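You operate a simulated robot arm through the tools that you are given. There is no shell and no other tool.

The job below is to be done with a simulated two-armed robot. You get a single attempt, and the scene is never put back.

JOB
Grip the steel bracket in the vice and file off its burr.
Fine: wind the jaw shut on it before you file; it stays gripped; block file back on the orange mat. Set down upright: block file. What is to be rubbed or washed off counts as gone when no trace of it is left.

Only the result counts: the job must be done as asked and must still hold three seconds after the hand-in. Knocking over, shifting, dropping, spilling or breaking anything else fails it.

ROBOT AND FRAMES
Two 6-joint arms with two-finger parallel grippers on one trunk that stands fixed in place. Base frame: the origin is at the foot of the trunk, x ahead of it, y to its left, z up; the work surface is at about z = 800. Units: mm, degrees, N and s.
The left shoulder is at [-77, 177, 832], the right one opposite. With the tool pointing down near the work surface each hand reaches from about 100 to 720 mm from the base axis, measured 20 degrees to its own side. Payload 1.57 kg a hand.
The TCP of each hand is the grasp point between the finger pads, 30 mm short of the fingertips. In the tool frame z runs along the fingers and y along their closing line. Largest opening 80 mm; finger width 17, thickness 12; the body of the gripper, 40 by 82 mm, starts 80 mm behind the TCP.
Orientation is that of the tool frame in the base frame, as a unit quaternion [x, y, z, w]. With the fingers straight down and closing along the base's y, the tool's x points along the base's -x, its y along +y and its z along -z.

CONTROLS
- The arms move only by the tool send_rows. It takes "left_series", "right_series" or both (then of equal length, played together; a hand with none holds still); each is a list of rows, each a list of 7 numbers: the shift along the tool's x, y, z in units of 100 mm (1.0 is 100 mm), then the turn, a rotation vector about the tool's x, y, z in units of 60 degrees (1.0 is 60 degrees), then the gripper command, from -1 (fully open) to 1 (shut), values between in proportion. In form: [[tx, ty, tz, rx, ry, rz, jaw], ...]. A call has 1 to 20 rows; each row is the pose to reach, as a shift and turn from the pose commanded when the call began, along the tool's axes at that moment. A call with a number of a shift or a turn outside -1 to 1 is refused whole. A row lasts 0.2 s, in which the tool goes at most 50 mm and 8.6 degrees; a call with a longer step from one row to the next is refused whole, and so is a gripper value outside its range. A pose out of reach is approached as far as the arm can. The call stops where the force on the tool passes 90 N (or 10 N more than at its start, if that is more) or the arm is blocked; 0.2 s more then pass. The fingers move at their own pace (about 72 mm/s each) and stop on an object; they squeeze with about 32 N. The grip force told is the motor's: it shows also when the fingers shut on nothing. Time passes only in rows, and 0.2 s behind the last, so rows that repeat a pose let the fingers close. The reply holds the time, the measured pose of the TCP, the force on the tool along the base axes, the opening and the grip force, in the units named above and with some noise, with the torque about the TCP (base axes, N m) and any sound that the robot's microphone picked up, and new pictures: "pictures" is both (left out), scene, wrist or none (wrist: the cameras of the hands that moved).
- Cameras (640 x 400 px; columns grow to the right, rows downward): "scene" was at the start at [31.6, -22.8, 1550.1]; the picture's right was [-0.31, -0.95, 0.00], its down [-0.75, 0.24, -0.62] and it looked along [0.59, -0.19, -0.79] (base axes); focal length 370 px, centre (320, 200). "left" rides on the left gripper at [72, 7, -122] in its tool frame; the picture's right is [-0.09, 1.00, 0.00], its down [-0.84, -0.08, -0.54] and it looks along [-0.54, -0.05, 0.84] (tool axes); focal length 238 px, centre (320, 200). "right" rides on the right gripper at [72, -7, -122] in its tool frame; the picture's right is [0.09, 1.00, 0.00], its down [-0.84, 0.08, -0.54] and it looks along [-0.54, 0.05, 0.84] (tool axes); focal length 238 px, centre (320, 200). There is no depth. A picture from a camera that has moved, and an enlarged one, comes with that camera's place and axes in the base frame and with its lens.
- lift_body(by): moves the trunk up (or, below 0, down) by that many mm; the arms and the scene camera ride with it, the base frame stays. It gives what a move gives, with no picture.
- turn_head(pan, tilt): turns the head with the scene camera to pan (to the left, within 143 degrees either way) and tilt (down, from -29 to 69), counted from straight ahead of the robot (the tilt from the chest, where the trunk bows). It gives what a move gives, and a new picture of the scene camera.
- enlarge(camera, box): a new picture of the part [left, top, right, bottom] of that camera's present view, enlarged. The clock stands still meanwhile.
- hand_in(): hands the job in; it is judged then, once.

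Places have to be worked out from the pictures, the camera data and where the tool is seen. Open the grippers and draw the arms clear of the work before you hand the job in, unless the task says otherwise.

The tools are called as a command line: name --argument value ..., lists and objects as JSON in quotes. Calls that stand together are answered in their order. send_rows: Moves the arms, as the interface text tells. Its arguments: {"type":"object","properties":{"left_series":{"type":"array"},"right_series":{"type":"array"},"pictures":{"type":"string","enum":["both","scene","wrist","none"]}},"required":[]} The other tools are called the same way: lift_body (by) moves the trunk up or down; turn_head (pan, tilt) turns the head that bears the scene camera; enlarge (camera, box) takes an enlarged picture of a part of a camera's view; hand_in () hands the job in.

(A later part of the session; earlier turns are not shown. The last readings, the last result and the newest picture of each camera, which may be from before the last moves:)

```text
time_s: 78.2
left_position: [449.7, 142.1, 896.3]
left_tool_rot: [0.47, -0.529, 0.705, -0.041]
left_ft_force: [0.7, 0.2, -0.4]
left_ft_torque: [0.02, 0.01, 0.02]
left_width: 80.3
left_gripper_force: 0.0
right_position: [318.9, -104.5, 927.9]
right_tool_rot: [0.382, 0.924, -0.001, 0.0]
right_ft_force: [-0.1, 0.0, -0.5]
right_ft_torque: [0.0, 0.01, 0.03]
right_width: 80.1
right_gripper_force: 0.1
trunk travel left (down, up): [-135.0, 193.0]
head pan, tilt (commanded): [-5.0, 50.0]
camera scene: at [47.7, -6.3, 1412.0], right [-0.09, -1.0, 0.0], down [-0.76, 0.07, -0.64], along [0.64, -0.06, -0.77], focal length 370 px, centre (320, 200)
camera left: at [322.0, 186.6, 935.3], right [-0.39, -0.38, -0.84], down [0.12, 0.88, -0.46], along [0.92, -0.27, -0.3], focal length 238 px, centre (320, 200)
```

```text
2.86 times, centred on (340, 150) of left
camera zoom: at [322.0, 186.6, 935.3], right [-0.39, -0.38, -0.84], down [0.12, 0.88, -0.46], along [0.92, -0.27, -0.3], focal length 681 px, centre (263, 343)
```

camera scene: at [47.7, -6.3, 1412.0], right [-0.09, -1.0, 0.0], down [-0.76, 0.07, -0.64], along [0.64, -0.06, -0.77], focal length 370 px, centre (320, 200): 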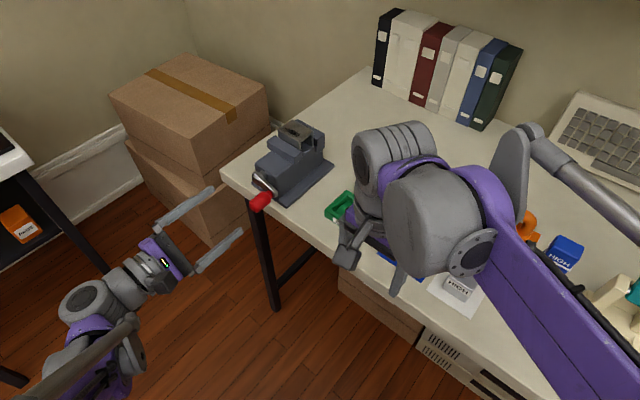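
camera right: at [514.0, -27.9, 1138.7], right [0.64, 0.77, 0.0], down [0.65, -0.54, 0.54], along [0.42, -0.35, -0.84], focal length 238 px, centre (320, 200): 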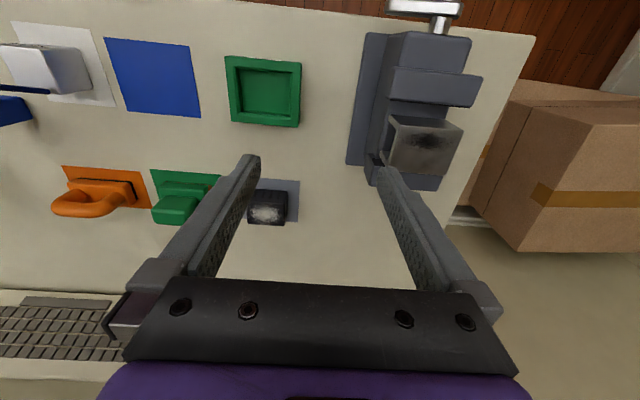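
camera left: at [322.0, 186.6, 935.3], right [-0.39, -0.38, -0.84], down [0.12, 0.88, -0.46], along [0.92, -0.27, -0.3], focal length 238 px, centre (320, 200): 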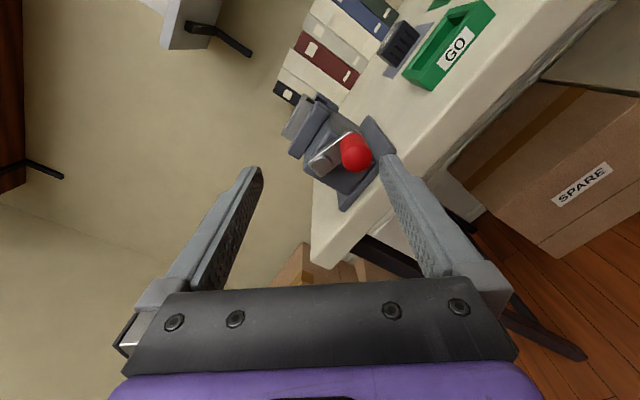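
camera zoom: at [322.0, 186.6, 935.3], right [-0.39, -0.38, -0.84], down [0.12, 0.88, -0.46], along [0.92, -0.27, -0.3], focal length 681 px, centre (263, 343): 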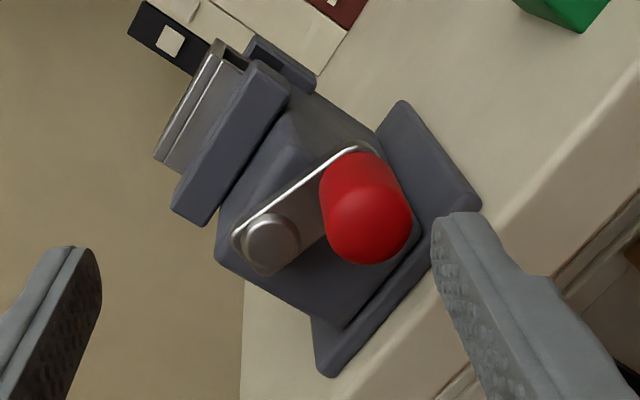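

I want to know at which crank angle the resistance really begins, so I roll the hand back and line up with the knob again for a careful tightening.

send_rows --left_series '[[-0.02, 0.04, 0.0, 0, 0, 0.1286, -1], [-0.04, 0.08, 0.0, 0, 0, 0.2571, -1], [-0.06, 0.13, 0.0, 0, 0, 0.3857, -1], [-0.08, 0.17, 0.0, 0, 0, 0.5143, -1], [-0.1, 0.21, 0.0, 0, 0, 0.6429, -1], [-0.12, 0.26, 0.1, 0, 0, 0.7714, -1], [-0.144, 0.298, 0.25, 0, 0, 0.9, -1], [-0.144, 0.298, 0.375, 0, 0, 0.9, -1], [-0.144, 0.298, 0.375, 0, 0, 0.9, -1]]' --pictures "wrist"

```text
time_s: 80.2
left_position: [472.2, 110.2, 866.7]
left_tool_rot: [-0.178, 0.685, -0.61, 0.357]
left_ft_force: [0.3, 0.4, -0.4]
left_ft_torque: [0.02, 0.02, 0.04]
left_width: 80.0
left_gripper_force: 0.0
right_position: [317.0, -104.4, 926.9]
right_tool_rot: [0.383, 0.924, 0.0, 0.0]
right_ft_force: [0.0, -0.2, -0.1]
right_ft_torque: [0.01, -0.01, 0.03]
right_width: 79.9
right_gripper_force: 0.1
trunk travel left (down, up): [-135.0, 193.0]
head pan, tilt (commanded): [-5.0, 50.0]
camera left: at [339.0, 149.6, 839.0], right [0.25, 0.26, -0.93], down [0.17, 0.94, 0.3], along [0.95, -0.24, 0.19], focal length 238 px, centre (320, 200)
```

left: 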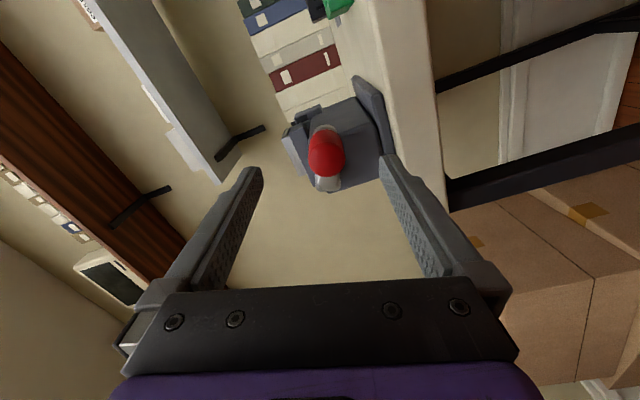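

The knob rests about 5 mm lower than the hand (θ≈16°). I correct for that, go forward and grip it.

send_rows --left_series '[[0, 0.05, 0.0, 0, 0, 0, -1], [0, 0.05, 0.15, 0, 0, 0, -1], [0, 0.05, 0.3, 0, 0, 0, -1], [0, 0.05, 0.41, 0, 0, 0, -1], [0, 0.05, 0.41, 0, 0, 0, -0.2], [0, 0.05, 0.41, 0, 0, 0, 0.6], [0, 0.05, 0.41, 0, 0, 0, 1], [0, 0.05, 0.41, 0, 0, 0, 1], [0, 0.05, 0.41, 0, 0, 0, 1]]' --pictures "wrist"

```text
time_s: 82.2
left_position: [500.1, 82.1, 860.8]
left_tool_rot: [-0.177, 0.685, -0.61, 0.356]
left_ft_force: [1.1, -1.8, 0.7]
left_ft_torque: [-0.14, -0.16, 0.0]
left_width: 27.6
left_gripper_force: 38.3
right_position: [318.5, -105.3, 926.4]
right_tool_rot: [0.383, 0.924, 0.0, 0.0]
right_ft_force: [-0.3, -0.3, 0.0]
right_ft_torque: [0.01, 0.04, 0.01]
right_width: 79.9
right_gripper_force: 0.1
trunk travel left (down, up): [-135.0, 193.0]
head pan, tilt (commanded): [-5.0, 50.0]
camera left: at [367.4, 121.8, 833.3], right [0.25, 0.25, -0.93], down [0.17, 0.94, 0.3], along [0.95, -0.24, 0.19], focal length 238 px, centre (320, 200)
```

left: 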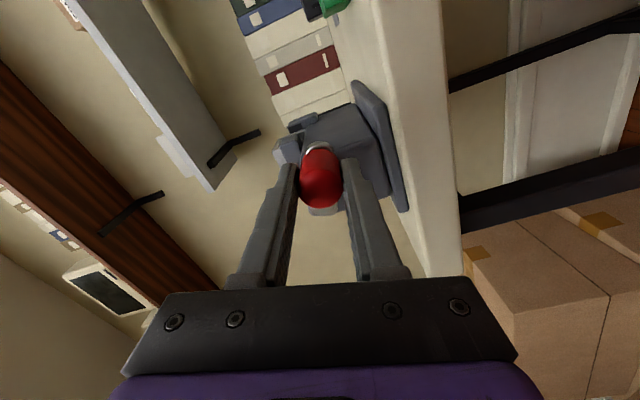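

Gripped without load at θ≈17°. I wind 10° and read the resistance.

send_rows --left_series '[[-0.001, -0.035, 0, 0, 0, -0.0833, 1], [-0.004, -0.07, 0, 0, 0, -0.1667, 1], [-0.004, -0.07, 0, 0, 0, -0.1667, 1], [-0.004, -0.07, 0, 0, 0, -0.1667, 1]]' --pictures "none"

send_rows --left_series '[[-0.006, -0.035, 0, 0, 0, -0.0833, 1], [-0.015, -0.069, 0, 0, 0, -0.1667, 1], [-0.015, -0.069, 0, 0, 0, -0.1667, 1], [-0.015, -0.069, 0, 0, 0, -0.1667, 1]]' --pictures "none"

```text
time_s: 83.2
left_position: [499.7, 80.4, 867.6]
left_tool_rot: [-0.237, 0.667, -0.639, 0.302]
left_ft_force: [-7.1, -1.9, -8.7]
left_ft_torque: [0.05, 0.01, -0.06]
left_width: 27.6
left_gripper_force: 38.7
right_position: [318.0, -106.5, 927.1]
right_tool_rot: [0.382, 0.924, 0.001, 0.0]
right_ft_force: [-0.4, -0.4, -0.2]
right_ft_torque: [-0.01, 0.01, -0.03]
right_width: 80.0
right_gripper_force: 0.1
trunk travel left (down, up): [-135.0, 193.0]
head pan, tilt (commanded): [-5.0, 50.0]
```

```text
time_s: 84.2
left_position: [498.7, 81.2, 876.0]
left_tool_rot: [0.293, -0.644, 0.662, -0.245]
left_ft_force: [-24.7, -8.0, -14.5]
left_ft_torque: [0.1, 0.08, -0.75]
left_width: 27.5
left_gripper_force: 37.9
right_position: [316.2, -104.5, 928.5]
right_tool_rot: [0.383, 0.924, 0.001, 0.0]
right_ft_force: [-0.1, 0.0, -0.4]
right_ft_torque: [0.0, -0.03, 0.03]
right_width: 80.0
right_gripper_force: 0.1
trunk travel left (down, up): [-135.0, 193.0]
head pan, tilt (commanded): [-5.0, 50.0]
```

Resistance builds from about θ≈17° on (≈9 N after 10°, ≈20 N after 20°), so the jaws do bite there and the rest is elastic. I unwind 10° to see how much of it the screw's friction keeps.

send_rows --left_series '[[-0.002, 0.035, 0, 0, 0, 0.0833, 1], [-0.008, 0.07, 0, 0, 0, 0.1667, 1], [-0.008, 0.07, 0, 0, 0, 0.1667, 1], [-0.008, 0.07, 0, 0, 0, 0.1667, 1]]' --pictures "none"

```text
time_s: 85.2
left_position: [499.7, 81.4, 869.6]
left_tool_rot: [-0.235, 0.667, -0.639, 0.302]
left_ft_force: [-23.0, -13.4, -5.1]
left_ft_torque: [-0.07, -0.06, 0.0]
left_width: 27.7
left_gripper_force: 38.3
right_position: [316.3, -105.2, 927.9]
right_tool_rot: [0.382, 0.924, 0.001, 0.0]
right_ft_force: [0.0, -0.1, 0.9]
right_ft_torque: [0.02, -0.01, -0.02]
right_width: 80.0
right_gripper_force: 0.0
trunk travel left (down, up): [-135.0, 193.0]
head pan, tilt (commanded): [-5.0, 50.0]
```

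Unwinding shows about ±3 N of friction at the knob, so a gentle release here (θ≈8–10°) should leave the screw holding the bracket. I open the fingers gradually and then back off.

send_rows --left_series '[[0, 0, 0, 0, 0, 0, 0.32], [0, 0, 0, 0, 0, 0, 0.3], [0, 0, 0, 0, 0, 0, 0.28], [0, 0, 0, 0, 0, 0, 0.26], [0, 0, 0, 0, 0, 0, 0.24], [0, 0, 0, 0, 0, 0, 0.22], [0, 0, 0, 0, 0, 0, 0.2], [0, 0, 0, 0, 0, 0, 0.15], [0, 0, 0, 0, 0, 0, 0.1], [0, 0, 0, 0, 0, 0, 0], [0, 0, 0, 0, 0, 0, -0.2], [0, 0, 0, 0, 0, 0, -0.5], [0, 0, 0, 0, 0, 0, -1], [0, 0, 0, 0, 0, 0, -1], [0, 0, -0.25, 0, 0, 0, -1], [0, 0, -0.5, 0, 0, 0, -1], [0, 0, -0.75, 0, 0, 0, -1], [0, 0, -1.0, 0, 0, 0, -1]]' --pictures "both"

enlarge --camera "scene" --box '[240, 110, 340, 210]'

```text
time_s: 89.0
left_position: [429.2, 153.0, 868.0]
left_tool_rot: [-0.236, 0.667, -0.639, 0.302]
left_ft_force: [-0.2, 0.6, -0.7]
left_ft_torque: [0.01, 0.0, -0.01]
left_width: 80.0
left_gripper_force: 0.0
right_position: [317.2, -105.8, 928.3]
right_tool_rot: [0.383, 0.924, -0.001, -0.001]
right_ft_force: [-0.1, 0.1, 0.3]
right_ft_torque: [0.01, -0.02, -0.03]
right_width: 79.7
right_gripper_force: 0.0
trunk travel left (down, up): [-135.0, 193.0]
head pan, tilt (commanded): [-5.0, 50.0]
camera scene: at [47.9, -6.4, 1412.0], right [-0.09, -1.0, 0.0], down [-0.76, 0.07, -0.64], along [0.64, -0.06, -0.77], focal length 370 px, centre (320, 200)
camera left: at [293.7, 190.3, 852.1], right [0.13, 0.14, -0.98], down [0.2, 0.97, 0.16], along [0.97, -0.22, 0.1], focal length 238 px, centre (320, 200)
```

scene: 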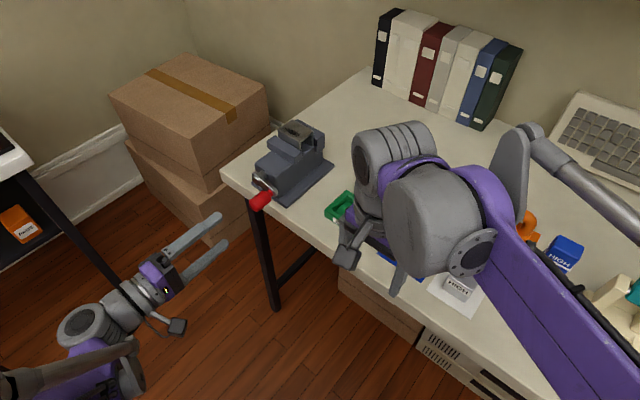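
left: 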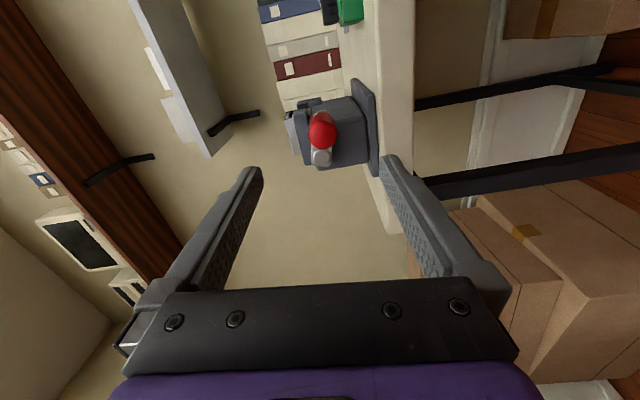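

```text
4.00 times, centred on (290, 160) of scene
camera zoom: at [47.9, -6.4, 1412.0], right [-0.09, -1.0, 0.0], down [-0.76, 0.07, -0.64], along [0.64, -0.06, -0.77], focal length 1479 px, centre (440, 360)
```

zoom: 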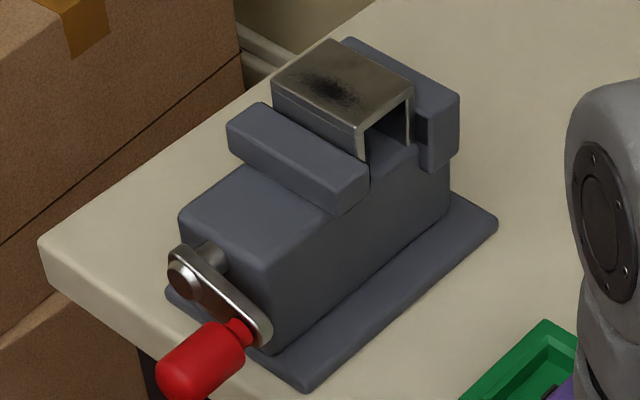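

The crank now rests at about θ≈10°, tighter than before, and the bracket looks squarely held. I raise the trunk again for the right arm's reach.

lift_body --by 100

lift_body --by 90

turn_head --pan -20 --tilt 52

```text
time_s: 90.3
left_position: [430.9, 153.6, 967.4]
left_tool_rot: [-0.237, 0.667, -0.638, 0.302]
left_ft_force: [-0.4, 0.1, -0.1]
left_ft_torque: [0.0, 0.0, -0.02]
left_width: 80.0
left_gripper_force: 0.0
right_position: [317.7, -106.1, 1027.3]
right_tool_rot: [0.382, 0.924, 0.0, 0.0]
right_ft_force: [-0.5, -0.5, -0.5]
right_ft_torque: [0.02, -0.01, 0.01]
right_width: 79.8
right_gripper_force: 0.1
trunk travel left (down, up): [-235.0, 93.0]
head pan, tilt (commanded): [-5.0, 50.0]
```

```text
time_s: 91.6
left_position: [428.5, 152.7, 1059.0]
left_tool_rot: [-0.237, 0.668, -0.638, 0.302]
left_ft_force: [-0.4, -0.6, -0.1]
left_ft_torque: [-0.01, 0.0, 0.01]
left_width: 79.8
left_gripper_force: 0.0
right_position: [317.3, -104.9, 1116.9]
right_tool_rot: [0.383, 0.924, 0.0, 0.0]
right_ft_force: [0.8, 0.2, 0.2]
right_ft_torque: [-0.02, -0.05, -0.05]
right_width: 79.9
right_gripper_force: 0.0
trunk travel left (down, up): [-325.0, 3.0]
head pan, tilt (commanded): [-5.0, 50.0]
```

```text
time_s: 92.3
left_position: [430.5, 152.7, 1057.8]
left_tool_rot: [-0.236, 0.667, -0.639, 0.302]
left_ft_force: [0.8, 0.0, -0.3]
left_ft_torque: [-0.02, 0.01, -0.01]
left_width: 80.3
left_gripper_force: 0.1
right_position: [318.7, -104.7, 1116.6]
right_tool_rot: [0.382, 0.924, 0.0, -0.001]
right_ft_force: [0.1, 0.2, 0.3]
right_ft_torque: [0.0, -0.04, 0.04]
right_width: 79.8
right_gripper_force: 0.0
trunk travel left (down, up): [-325.0, 3.0]
head pan, tilt (commanded): [-20.0, 52.0]
camera scene: at [28.4, -25.5, 1602.7], right [-0.34, -0.94, 0.0], down [-0.74, 0.27, -0.62], along [0.58, -0.21, -0.79], focal length 370 px, centre (320, 200)
```

scene: 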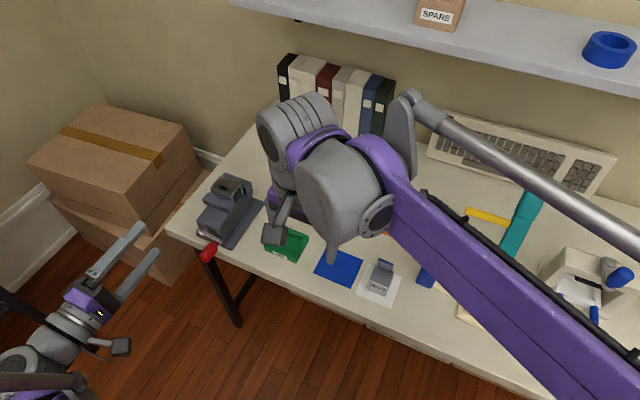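

The trunk is up. I bring the right hand toward the file while turning it by −90° in two steps, so that it will close across the file's handle bar.

send_rows --right_series '[[-0.17, -0.08, 0, 0, 0, -0.125, -1], [-0.34, -0.15, 0, 0, 0, -0.25, -1], [-0.5, -0.23, 0, 0, 0, -0.375, -1], [-0.67, -0.3, 0, 0, 0, -0.5, -1], [-0.84, -0.38, 0, 0, 0, -0.625, -1], [-1.0, -0.45, 0, 0, 0, -0.75, -1], [-1.0, -0.45, 0, 0, 0, -0.75, -1]]' --pictures "none"

send_rows --right_series '[[-0.07, -0.17, 0, 0, 0, -0.125, -1], [-0.15, -0.34, 0, 0, 0, -0.25, -1], [-0.22, -0.5, 0, 0, 0, -0.375, -1], [-0.29, -0.67, 0, 0, 0, -0.5, -1], [-0.37, -0.84, 0, 0, 0, -0.625, -1], [-0.44, -1.0, 0, 0, 0, -0.75, -1], [-0.44, -1.0, 0, 0, 0, -0.75, -1]]' --pictures "both"

```text
time_s: 93.9
left_position: [430.1, 153.2, 1057.5]
left_tool_rot: [-0.237, 0.667, -0.638, 0.303]
left_ft_force: [-0.8, 0.6, -0.5]
left_ft_torque: [-0.02, 0.01, 0.01]
left_width: 80.0
left_gripper_force: 0.1
right_position: [355.9, -208.8, 1117.4]
right_tool_rot: [0.0, 1.0, 0.0, -0.001]
right_ft_force: [0.3, -1.0, -0.5]
right_ft_torque: [-0.02, 0.01, 0.03]
right_width: 79.7
right_gripper_force: 0.0
trunk travel left (down, up): [-325.0, 3.0]
head pan, tilt (commanded): [-20.0, 52.0]
```

```text
time_s: 95.5
left_position: [429.9, 152.3, 1058.8]
left_tool_rot: [-0.237, 0.667, -0.639, 0.302]
left_ft_force: [-0.9, 0.3, -0.1]
left_ft_torque: [0.0, 0.0, 0.0]
left_width: 80.1
left_gripper_force: 0.0
right_position: [401.4, -309.6, 1117.7]
right_tool_rot: [-0.384, 0.923, 0.0, -0.001]
right_ft_force: [-0.2, 0.0, 0.4]
right_ft_torque: [-0.02, 0.0, -0.03]
right_width: 80.1
right_gripper_force: 0.0
trunk travel left (down, up): [-325.0, 3.0]
head pan, tilt (commanded): [-20.0, 52.0]
camera scene: at [27.9, -25.2, 1602.8], right [-0.34, -0.94, 0.0], down [-0.74, 0.27, -0.62], along [0.58, -0.21, -0.79], focal length 370 px, centre (320, 200)
camera right: at [354.0, -364.3, 1240.1], right [-0.77, 0.64, 0.0], down [0.54, 0.65, 0.54], along [0.35, 0.42, -0.84], focal length 238 px, centre (320, 200)
```

scene: 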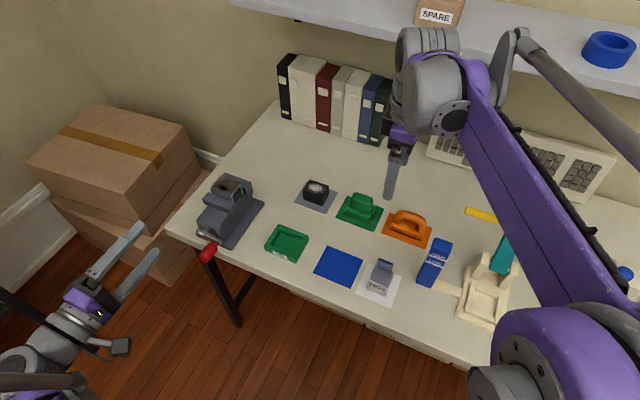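
right: 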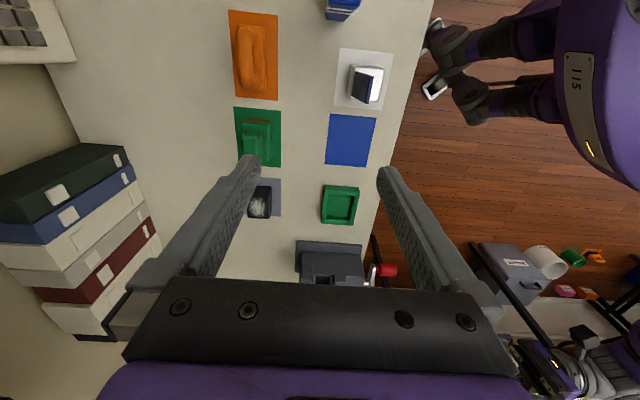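

The orange file is visible at the top of the wrist view. I enlarge for measuring its mat, base and handle.

enlarge --camera "right" --box '[190, 0, 320, 115]'

enlarge --camera "scene" --box '[360, 180, 470, 290]'

```text
3.48 times, centred on (255, 58) of right
camera zoom: at [354.0, -364.3, 1240.1], right [-0.77, 0.64, 0.0], down [0.54, 0.65, 0.54], along [0.35, 0.42, -0.84], focal length 829 px, centre (546, 696)
```

zoom: 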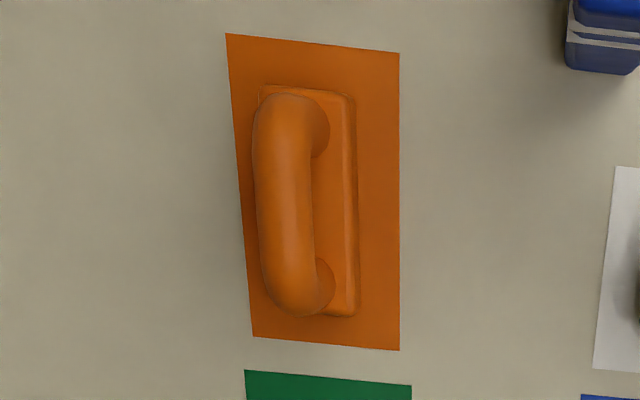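

```text
3.64 times, centred on (415, 235) of scene
camera zoom: at [27.9, -25.2, 1602.8], right [-0.34, -0.94, 0.0], down [-0.74, 0.27, -0.62], along [0.58, -0.21, -0.79], focal length 1345 px, centre (-26, 73)
```

zoom: 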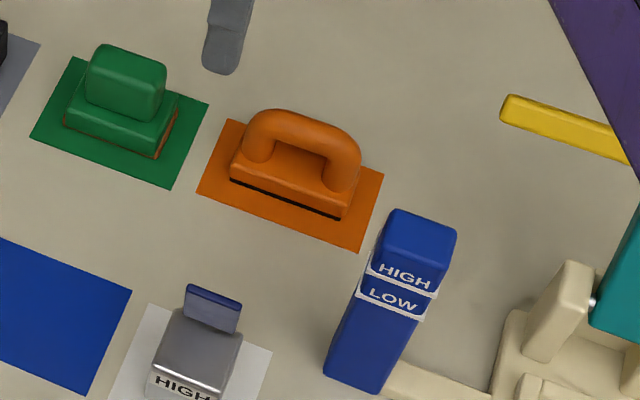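

The file's base spans p −23…59, q 590–626, and its handle bar's axis is at about p 18, q 608, z 866 (Ø≈19). The blue pillar is tall (~970) but at q≈490, clear of the hand. I move above the handle.

send_rows --right_series '[[0.1, -0.2, 0.1, 0, 0, 0, -1], [0.2, -0.4, 0.2, 0, 0, 0, -1], [0.3, -0.6, 0.35, 0, 0, 0, -1], [0.4, -0.8, 0.5, 0, 0, 0, -1], [0.47, -1.0, 0.7, 0, 0, 0, -1], [0.47, -1.0, 0.9, 0, 0, 0, -1], [0.47, -1.0, 0.9, 0, 0, 0, -1]]' --pictures "both"

```text
time_s: 97.1
left_position: [429.1, 152.8, 1058.2]
left_tool_rot: [-0.238, 0.667, -0.638, 0.303]
left_ft_force: [0.4, 0.3, -0.1]
left_ft_torque: [0.02, 0.0, 0.01]
left_width: 79.8
left_gripper_force: 0.0
right_position: [439.0, -412.3, 1028.7]
right_tool_rot: [-0.383, 0.924, 0.0, 0.001]
right_ft_force: [0.0, 0.0, -0.8]
right_ft_torque: [-0.02, 0.0, 0.02]
right_width: 80.1
right_gripper_force: 0.1
trunk travel left (down, up): [-325.0, 3.0]
head pan, tilt (commanded): [-20.0, 52.0]
camera scene: at [28.1, -25.6, 1602.8], right [-0.34, -0.94, 0.0], down [-0.74, 0.27, -0.62], along [0.58, -0.21, -0.79], focal length 370 px, centre (320, 200)
camera right: at [391.3, -467.4, 1150.2], right [-0.77, 0.64, 0.0], down [0.54, 0.65, 0.54], along [0.35, 0.42, -0.84], focal length 238 px, centre (320, 200)
```

scene: 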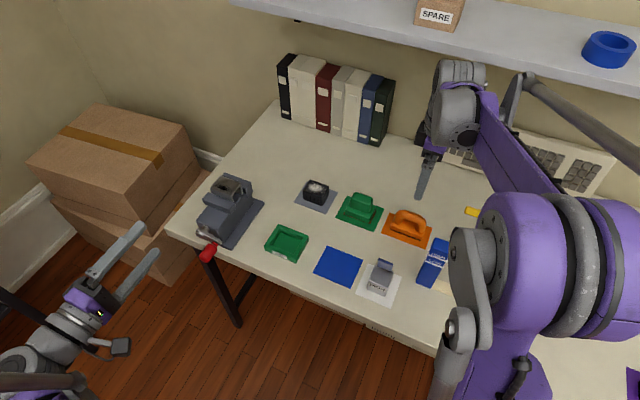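
right: 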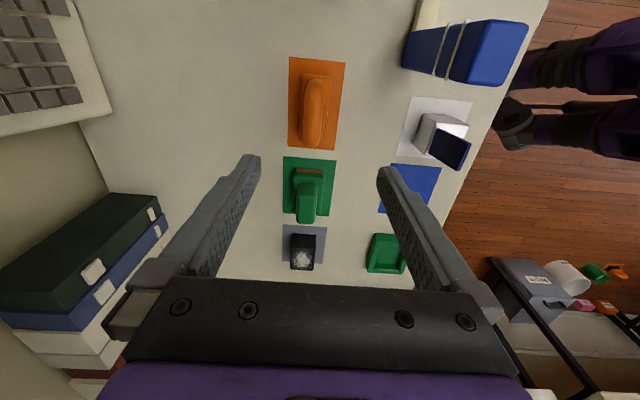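

The hand is above the handle. I enlarge to refine the bar's place before descending.

enlarge --camera "right" --box '[260, 40, 380, 160]'

```text
3.33 times, centred on (320, 100) of right
camera zoom: at [391.3, -467.4, 1150.2], right [-0.77, 0.64, 0.0], down [0.54, 0.65, 0.54], along [0.35, 0.42, -0.84], focal length 794 px, centre (320, 533)
```

zoom: 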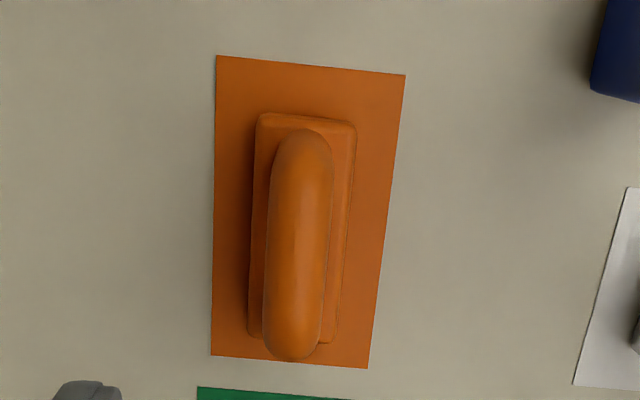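

The bar's axis is at q≈608.5, p≈18, z≈866, and the base's top about z 822. I correct by 6 mm and descend, then continue to grip height.

send_rows --right_series '[[0.01, -0.065, 0.2, 0, 0, 0, -1], [0.01, -0.065, 0.45, 0, 0, 0, -1], [0.01, -0.065, 0.7, 0, 0, 0, -1], [0.01, -0.065, 0.95, 0, 0, 0, -1], [0.01, -0.065, 0.95, 0, 0, 0, -1]]' --pictures "wrist"

```text
time_s: 98.3
left_position: [428.8, 153.1, 1058.9]
left_tool_rot: [-0.237, 0.667, -0.638, 0.303]
left_ft_force: [0.3, -0.1, -0.3]
left_ft_torque: [0.03, -0.01, -0.02]
left_width: 79.9
left_gripper_force: 0.1
right_position: [442.6, -416.9, 933.0]
right_tool_rot: [-0.383, 0.924, -0.001, 0.001]
right_ft_force: [-0.1, -0.4, 0.1]
right_ft_torque: [-0.02, 0.06, -0.01]
right_width: 80.1
right_gripper_force: 0.0
trunk travel left (down, up): [-325.0, 3.0]
head pan, tilt (commanded): [-20.0, 52.0]
camera right: at [396.0, -472.6, 1055.8], right [-0.77, 0.64, 0.0], down [0.54, 0.65, 0.54], along [0.35, 0.42, -0.84], focal length 238 px, centre (320, 200)
```

right: 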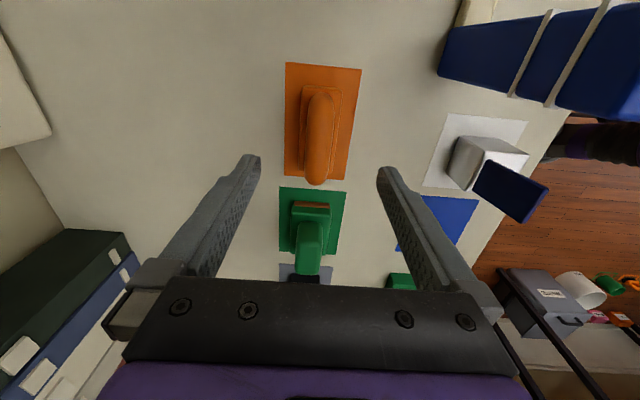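

The handle is centred between the fingers. I go down to grip height and close.

send_rows --right_series '[[0, 0, 0.23, 0, 0, 0, -1], [0, 0, 0.46, 0, 0, 0, -1], [0, 0, 0.69, 0, 0, 0, -1], [0, 0, 0.69, 0, 0, 0, -1], [0, 0, 0.69, 0, 0, 0, -0.3], [0, 0, 0.69, 0, 0, 0, 0.4], [0, 0, 0.69, 0, 0, 0, 1], [0, 0, 0.69, 0, 0, 0, 1], [0, 0, 0.69, 0, 0, 0, 1]]' --pictures "both"

```text
time_s: 100.3
left_position: [429.9, 152.4, 1057.5]
left_tool_rot: [-0.237, 0.667, -0.639, 0.302]
left_ft_force: [0.6, 0.4, -0.4]
left_ft_torque: [-0.03, 0.01, 0.01]
left_width: 79.7
left_gripper_force: 0.0
right_position: [441.7, -418.6, 863.4]
right_tool_rot: [-0.383, 0.924, 0.0, 0.0]
right_ft_force: [-0.2, 0.1, -0.3]
right_ft_torque: [0.01, -0.04, 0.01]
right_width: 20.9
right_gripper_force: 32.3
trunk travel left (down, up): [-325.0, 3.0]
head pan, tilt (commanded): [-20.0, 52.0]
camera scene: at [28.2, -25.6, 1602.7], right [-0.34, -0.94, 0.0], down [-0.74, 0.27, -0.62], along [0.58, -0.21, -0.79], focal length 370 px, centre (320, 200)
camera right: at [395.3, -473.6, 986.3], right [-0.77, 0.64, 0.0], down [0.54, 0.65, 0.54], along [0.35, 0.42, -0.84], focal length 238 px, centre (320, 200)
```

scene: 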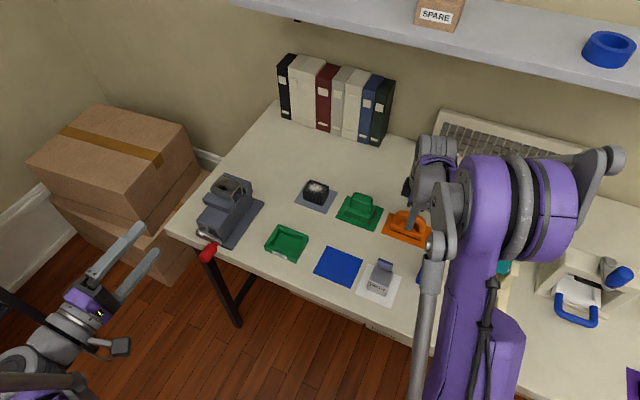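
right: 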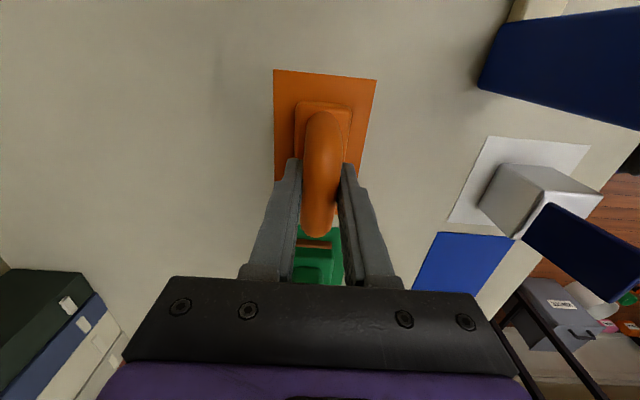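

The handle is gripped (20.9 mm, 32 N); I note the placing pose p≈16.5, q≈608, z≈863.4. I lift straight up.

send_rows --right_series '[[0, 0, -0.05, 0, 0, 0, 1], [0, 0, -0.15, 0, 0, 0, 1], [0, 0, -0.35, 0, 0, 0, 1], [0, 0, -0.6, 0, 0, 0, 1], [0, 0, -0.9, 0, 0, 0, 1], [0, 0, -1.0, 0, 0, 0, 1], [0, 0, -1.0, 0, 0, 0, 1]]' --pictures "both"

```text
time_s: 101.9
left_position: [430.2, 153.4, 1057.3]
left_tool_rot: [-0.237, 0.667, -0.638, 0.303]
left_ft_force: [0.3, -0.7, -0.5]
left_ft_torque: [0.0, 0.0, 0.02]
left_width: 80.2
left_gripper_force: 0.1
right_position: [442.9, -417.5, 963.7]
right_tool_rot: [-0.383, 0.924, -0.001, 0.0]
right_ft_force: [0.6, 0.4, -1.7]
right_ft_torque: [0.0, -0.01, 0.0]
right_width: 21.1
right_gripper_force: 32.0
trunk travel left (down, up): [-325.0, 3.0]
head pan, tilt (commanded): [-20.0, 52.0]
camera scene: at [28.3, -25.6, 1602.7], right [-0.34, -0.94, 0.0], down [-0.74, 0.27, -0.62], along [0.58, -0.21, -0.79], focal length 370 px, centre (320, 200)
camera right: at [395.6, -472.2, 1085.8], right [-0.77, 0.64, 0.0], down [0.54, 0.65, 0.54], along [0.35, 0.42, -0.84], focal length 238 px, centre (320, 200)
```

scene: 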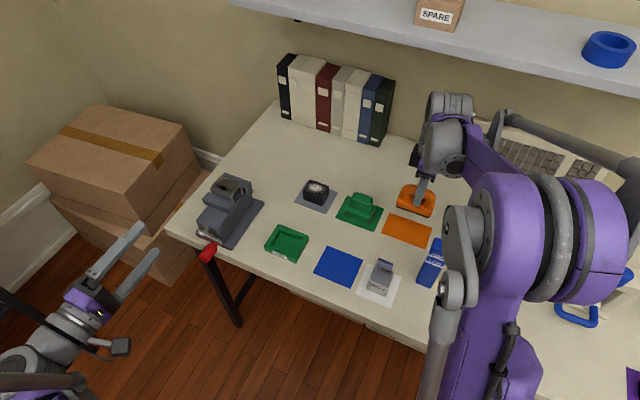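
right: 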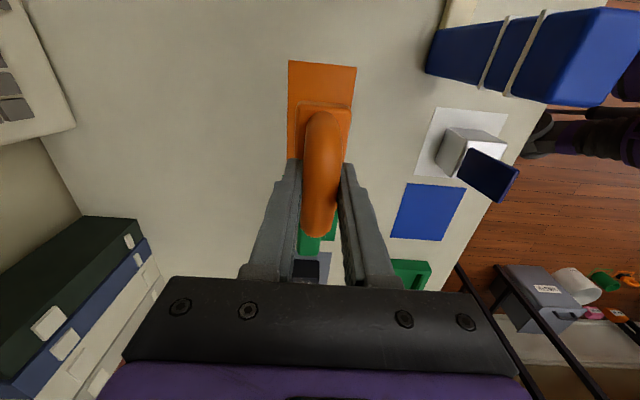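

The file hangs upright in the grip, its base about 62.5 mm below the TCP. I raise it and carry it across toward the vice.

send_rows --right_series '[[0, 0, -0.3, 0, 0, 0, 1], [-0.1, 0.05, -0.6, 0, 0, 0, 1], [-0.3, 0.1, -0.8, 0, 0, 0, 1], [-0.55, 0.2, -0.8, 0, 0, 0, 1], [-0.8, 0.3, -0.8, 0, 0, 0, 1], [-1.0, 0.36, -0.8, 0, 0, 0, 1]]' --pictures "none"

send_rows --right_series '[[-0.25, 0.09, 0, 0, 0, 0, 1], [-0.5, 0.18, 0, 0, 0, 0, 1], [-0.75, 0.27, 0, 0, 0, 0, 1], [-1.0, 0.36, 0, 0, 0, 0, 1]]' --pictures "scene"

```text
time_s: 103.3
left_position: [429.9, 152.9, 1057.7]
left_tool_rot: [-0.237, 0.667, -0.638, 0.302]
left_ft_force: [-0.7, -0.3, -0.4]
left_ft_torque: [0.01, 0.01, 0.0]
left_width: 80.1
left_gripper_force: 0.1
right_position: [488.6, -318.9, 1042.0]
right_tool_rot: [-0.382, 0.924, 0.001, 0.0]
right_ft_force: [-0.1, -0.3, -1.1]
right_ft_torque: [-0.02, 0.03, 0.01]
right_width: 21.0
right_gripper_force: 32.4
trunk travel left (down, up): [-325.0, 3.0]
head pan, tilt (commanded): [-20.0, 52.0]
```

```text
time_s: 104.3
left_position: [430.3, 153.5, 1056.7]
left_tool_rot: [-0.236, 0.666, -0.639, 0.302]
left_ft_force: [-0.4, 0.3, 0.8]
left_ft_torque: [-0.03, 0.02, -0.04]
left_width: 79.9
left_gripper_force: 0.1
right_position: [534.4, -223.5, 1041.5]
right_tool_rot: [-0.383, 0.924, 0.0, 0.0]
right_ft_force: [-0.3, -0.4, -2.2]
right_ft_torque: [-0.01, 0.02, -0.02]
right_width: 21.0
right_gripper_force: 32.1
trunk travel left (down, up): [-325.0, 3.0]
head pan, tilt (commanded): [-20.0, 52.0]
camera scene: at [28.8, -25.1, 1602.8], right [-0.34, -0.94, 0.0], down [-0.74, 0.27, -0.62], along [0.58, -0.21, -0.79], focal length 370 px, centre (320, 200)
```

scene: 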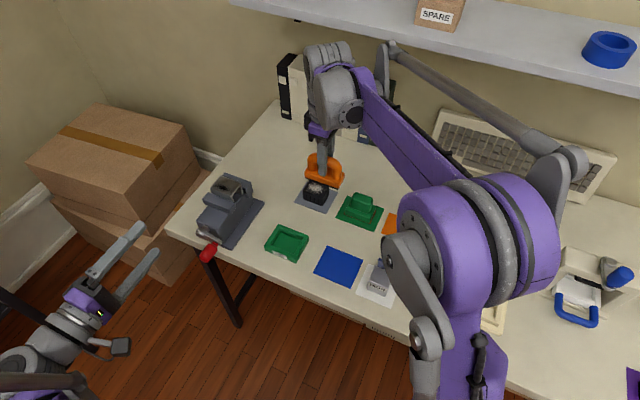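

The file is halfway, all clear. I continue toward the vice.

send_rows --right_series '[[-0.25, 0.09, 0, 0, 0, 0, 1], [-0.5, 0.18, 0, 0, 0, 0, 1], [-0.75, 0.27, 0, 0, 0, 0, 1], [-1.0, 0.36, 0, 0, 0, 0, 1]]' --pictures "none"

send_rows --right_series '[[-0.25, 0.09, 0, 0, 0, 0, 1], [-0.5, 0.18, 0, 0, 0, 0, 1], [-0.75, 0.27, 0, 0, 0, 0, 1], [-0.85, 0.36, 0, 0, 0, 0, 1], [-0.85, 0.36, 0, 0, 0, 0, 1]]' --pictures "both"

```text
time_s: 105.3
left_position: [429.7, 152.3, 1057.3]
left_tool_rot: [-0.237, 0.667, -0.639, 0.302]
left_ft_force: [0.8, -0.2, -1.0]
left_ft_torque: [-0.04, -0.02, 0.0]
left_width: 80.0
left_gripper_force: 0.0
right_position: [579.4, -127.2, 1043.1]
right_tool_rot: [-0.383, 0.924, 0.0, 0.0]
right_ft_force: [0.7, -0.3, -1.9]
right_ft_torque: [-0.04, -0.01, 0.01]
right_width: 20.8
right_gripper_force: 31.8
trunk travel left (down, up): [-325.0, 3.0]
head pan, tilt (commanded): [-20.0, 52.0]
```

```text
time_s: 106.5
left_position: [430.5, 152.7, 1057.2]
left_tool_rot: [-0.236, 0.667, -0.639, 0.303]
left_ft_force: [1.3, 0.7, 0.2]
left_ft_torque: [0.01, -0.01, -0.01]
left_width: 80.2
left_gripper_force: 0.1
right_position: [615.3, -42.4, 1042.4]
right_tool_rot: [-0.383, 0.924, 0.001, 0.0]
right_ft_force: [0.5, -0.3, -1.8]
right_ft_torque: [-0.02, 0.03, -0.01]
right_width: 21.0
right_gripper_force: 32.4
trunk travel left (down, up): [-325.0, 3.0]
head pan, tilt (commanded): [-20.0, 52.0]
camera scene: at [28.4, -25.7, 1602.7], right [-0.34, -0.94, 0.0], down [-0.74, 0.27, -0.62], along [0.58, -0.21, -0.79], focal length 370 px, centre (320, 200)
camera right: at [566.4, -98.0, 1165.2], right [-0.77, 0.64, 0.0], down [0.54, 0.65, 0.54], along [0.35, 0.42, -0.84], focal length 238 px, centre (320, 200)
```

scene: 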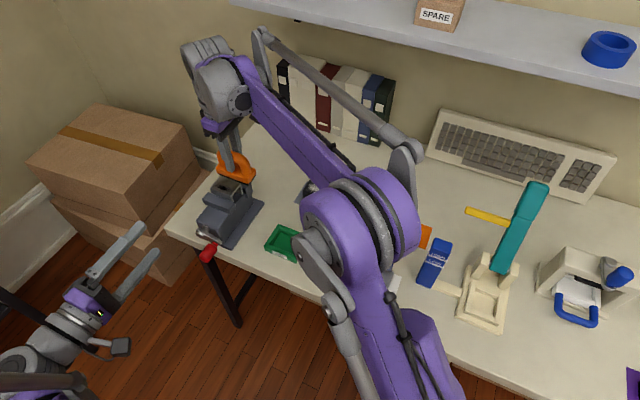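
right: 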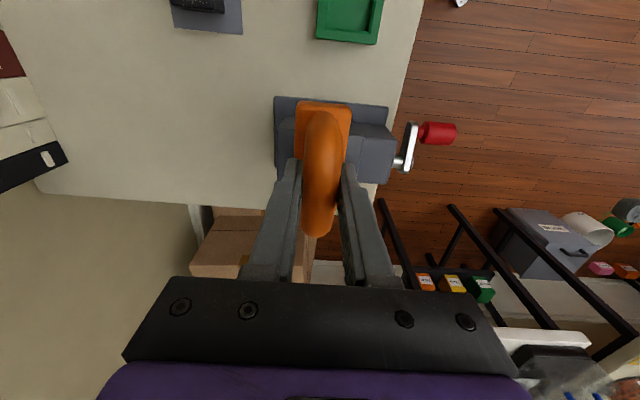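

The hand is at p≈405, q≈465 with the file. I move over the bracket (p 450, q 454) and descend to just above its top (expected contact at TCP z≈977).

send_rows --right_series '[[-0.15, 0.04, 0, 0, 0, 0, 1], [-0.3, 0.08, 0, 0, 0, 0, 1], [-0.45, 0.11, 0.0, 0, 0, 0, 1], [-0.45, 0.11, 0.2, 0, 0, 0, 1], [-0.45, 0.11, 0.4, 0, 0, 0, 1], [-0.45, 0.11, 0.55, 0, 0, 0, 1], [-0.45, 0.11, 0.55, 0, 0, 0, 1]]' --pictures "both"

enlarge --camera "scene" --box '[180, 130, 290, 250]'

```text
time_s: 108.1
left_position: [429.4, 153.2, 1057.3]
left_tool_rot: [-0.237, 0.666, -0.639, 0.303]
left_ft_force: [0.2, 0.2, 0.4]
left_ft_torque: [0.02, -0.03, 0.01]
left_width: 79.7
left_gripper_force: 0.0
right_position: [634.8, -3.8, 989.7]
right_tool_rot: [-0.383, 0.924, -0.001, 0.0]
right_ft_force: [1.5, 0.0, 3.1]
right_ft_torque: [0.08, 0.02, 0.0]
right_width: 20.9
right_gripper_force: 31.6
trunk travel left (down, up): [-325.0, 3.0]
head pan, tilt (commanded): [-20.0, 52.0]
camera scene: at [28.0, -25.4, 1602.8], right [-0.34, -0.94, 0.0], down [-0.74, 0.27, -0.62], along [0.58, -0.21, -0.79], focal length 370 px, centre (320, 200)
camera right: at [588.4, -59.0, 1111.2], right [-0.77, 0.64, 0.0], down [0.54, 0.65, 0.54], along [0.35, 0.42, -0.84], focal length 238 px, centre (320, 200)
```

scene: 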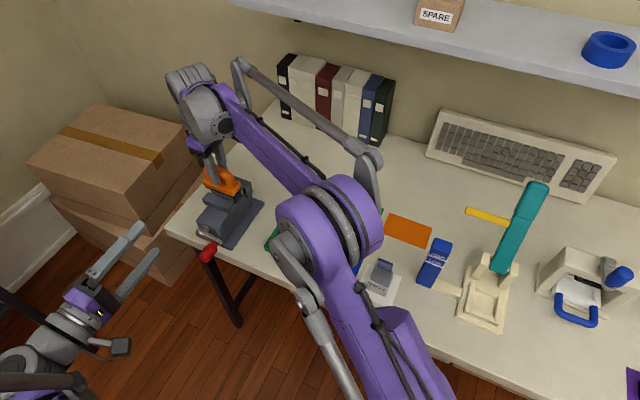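
right: 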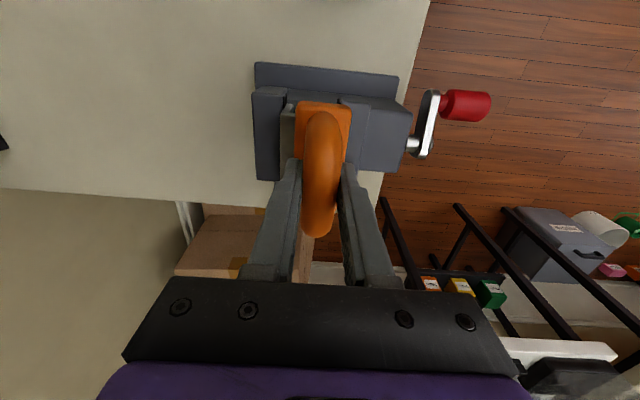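

```text
3.33 times, centred on (235, 190) of scene
camera zoom: at [28.0, -25.4, 1602.8], right [-0.34, -0.94, 0.0], down [-0.74, 0.27, -0.62], along [0.58, -0.21, -0.79], focal length 1233 px, centre (603, 233)
```

zoom: 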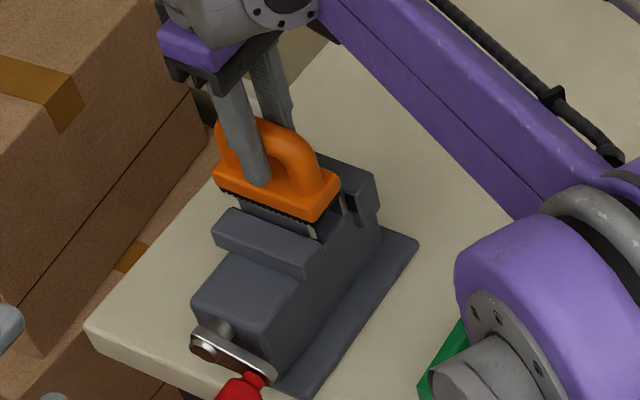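

The file already rests on the bracket: contact at TCP z≈989 (so the bracket's top is at about 926, clear of the jaws). I press slightly more and make a first few strokes along p to see how it behaves.

send_rows --right_series '[[0, 0, 0.02, 0, 0, 0, 1], [-0.06, 0, 0.025, 0, 0, 0, 1], [-0.12, 0, 0.025, 0, 0, 0, 1], [-0.06, 0, 0.025, 0, 0, 0, 1], [0, 0, 0.025, 0, 0, 0, 1], [0.06, 0, 0.025, 0, 0, 0, 1], [0.1, 0, 0.025, 0, 0, 0, 1], [0.04, 0, 0.025, 0, 0, 0, 1], [0, 0, 0.025, 0, 0, 0, 1]]' --pictures "both"

enlarge --camera "scene" --box '[180, 130, 290, 250]'

```text
time_s: 110.1
left_position: [429.5, 151.2, 1058.2]
left_tool_rot: [-0.237, 0.667, -0.639, 0.302]
left_ft_force: [0.1, -0.8, 0.0]
left_ft_torque: [0.01, 0.03, -0.03]
left_width: 79.8
left_gripper_force: 0.0
right_position: [635.9, -5.2, 986.6]
right_tool_rot: [-0.381, 0.924, -0.001, 0.0]
right_ft_force: [-3.8, -4.8, 16.2]
right_ft_torque: [-0.51, 0.42, -0.03]
right_width: 21.0
right_gripper_force: 32.0
trunk travel left (down, up): [-325.0, 3.0]
head pan, tilt (commanded): [-20.0, 52.0]
camera scene: at [26.0, -25.8, 1602.8], right [-0.34, -0.94, 0.0], down [-0.74, 0.27, -0.62], along [0.58, -0.21, -0.79], focal length 370 px, centre (320, 200)
camera right: at [587.8, -59.7, 1108.9], right [-0.77, 0.64, 0.0], down [0.54, 0.65, 0.54], along [0.35, 0.42, -0.84], focal length 238 px, centre (320, 200)
```

scene: 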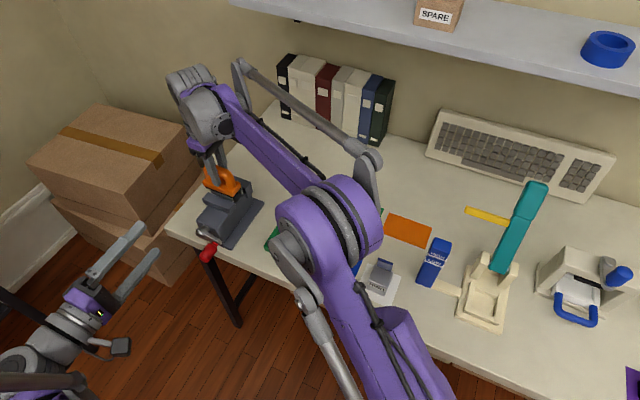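
right: 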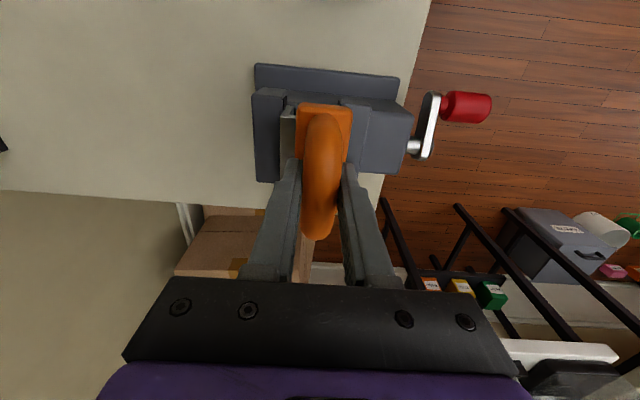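

```text
3.33 times, centred on (235, 190) of scene
camera zoom: at [26.0, -25.8, 1602.8], right [-0.34, -0.94, 0.0], down [-0.74, 0.27, -0.62], along [0.58, -0.21, -0.79], focal length 1233 px, centre (603, 233)
```

zoom: 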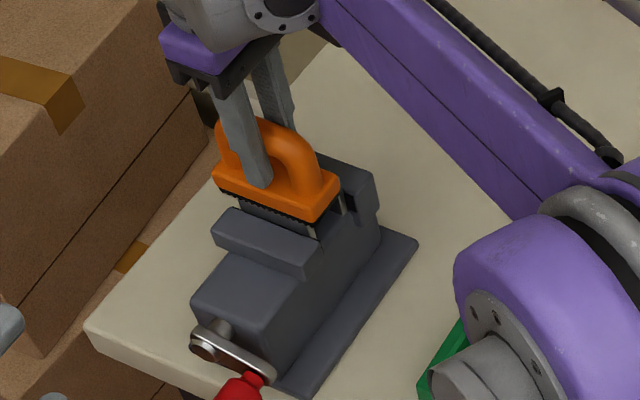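

The press is about 17 N and the bracket doesn't shift. I file on with longer strokes, about ±13 mm along p.

send_rows --right_series '[[-0.08, 0, 0, 0, 0, 0, 1], [-0.16, 0, 0, 0, 0, 0, 1], [-0.08, 0, 0, 0, 0, 0, 1], [0, 0, 0, 0, 0, 0, 1], [0.08, 0, 0, 0, 0, 0, 1], [0.1, 0.02, 0, 0, 0, 0, 1], [0.02, 0.02, 0, 0, 0, 0, 1], [-0.06, 0.02, 0, 0, 0, 0, 1], [-0.14, 0.02, 0, 0, 0, 0, 1], [-0.16, 0.0, 0, 0, 0, 0, 1], [-0.08, -0.02, 0, 0, 0, 0, 1], [0, -0.02, 0, 0, 0, 0, 1], [0.08, -0.02, 0, 0, 0, 0, 1], [0.1, -0.02, 0, 0, 0, 0, 1], [0.02, -0.02, 0, 0, 0, 0, 1], [-0.06, 0, 0, 0, 0, 0, 1], [-0.14, 0, 0, 0, 0, 0, 1], [-0.08, 0, 0, 0, 0, 0, 1], [0, 0, 0, 0, 0, 0, 1], [0, 0, 0, 0, 0, 0, 1]]' --pictures "scene"

enlarge --camera "scene" --box '[180, 130, 290, 250]'

```text
time_s: 114.3
left_position: [428.9, 153.0, 1059.2]
left_tool_rot: [-0.237, 0.666, -0.638, 0.303]
left_ft_force: [0.2, -0.3, -0.1]
left_ft_torque: [-0.03, -0.01, -0.01]
left_width: 80.2
left_gripper_force: 0.1
right_position: [636.6, -2.3, 987.1]
right_tool_rot: [-0.383, 0.924, -0.001, 0.001]
right_ft_force: [3.1, 4.9, 17.0]
right_ft_torque: [0.17, -0.17, -0.03]
right_width: 21.0
right_gripper_force: 31.6
trunk travel left (down, up): [-325.0, 3.0]
head pan, tilt (commanded): [-20.0, 52.0]
camera scene: at [26.8, -24.7, 1602.9], right [-0.34, -0.94, 0.0], down [-0.74, 0.27, -0.62], along [0.58, -0.21, -0.79], focal length 370 px, centre (320, 200)
```

scene: 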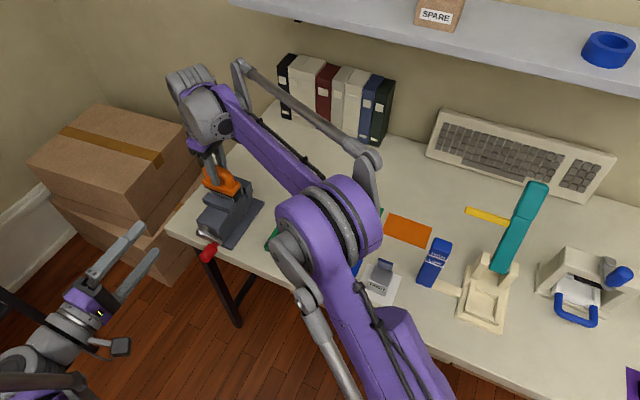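

```text
3.33 times, centred on (235, 190) of scene
camera zoom: at [26.8, -24.7, 1602.9], right [-0.34, -0.94, 0.0], down [-0.74, 0.27, -0.62], along [0.58, -0.21, -0.79], focal length 1233 px, centre (603, 233)
```

zoom: 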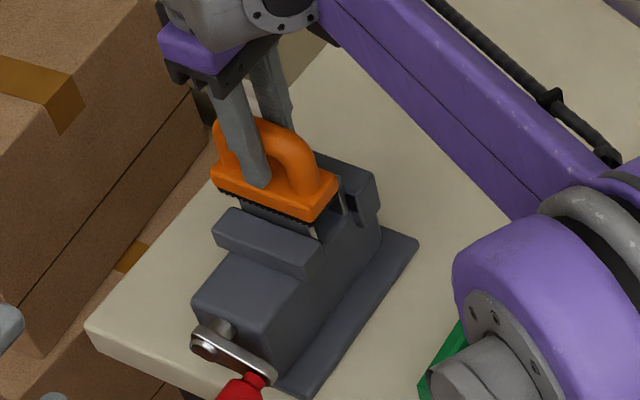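

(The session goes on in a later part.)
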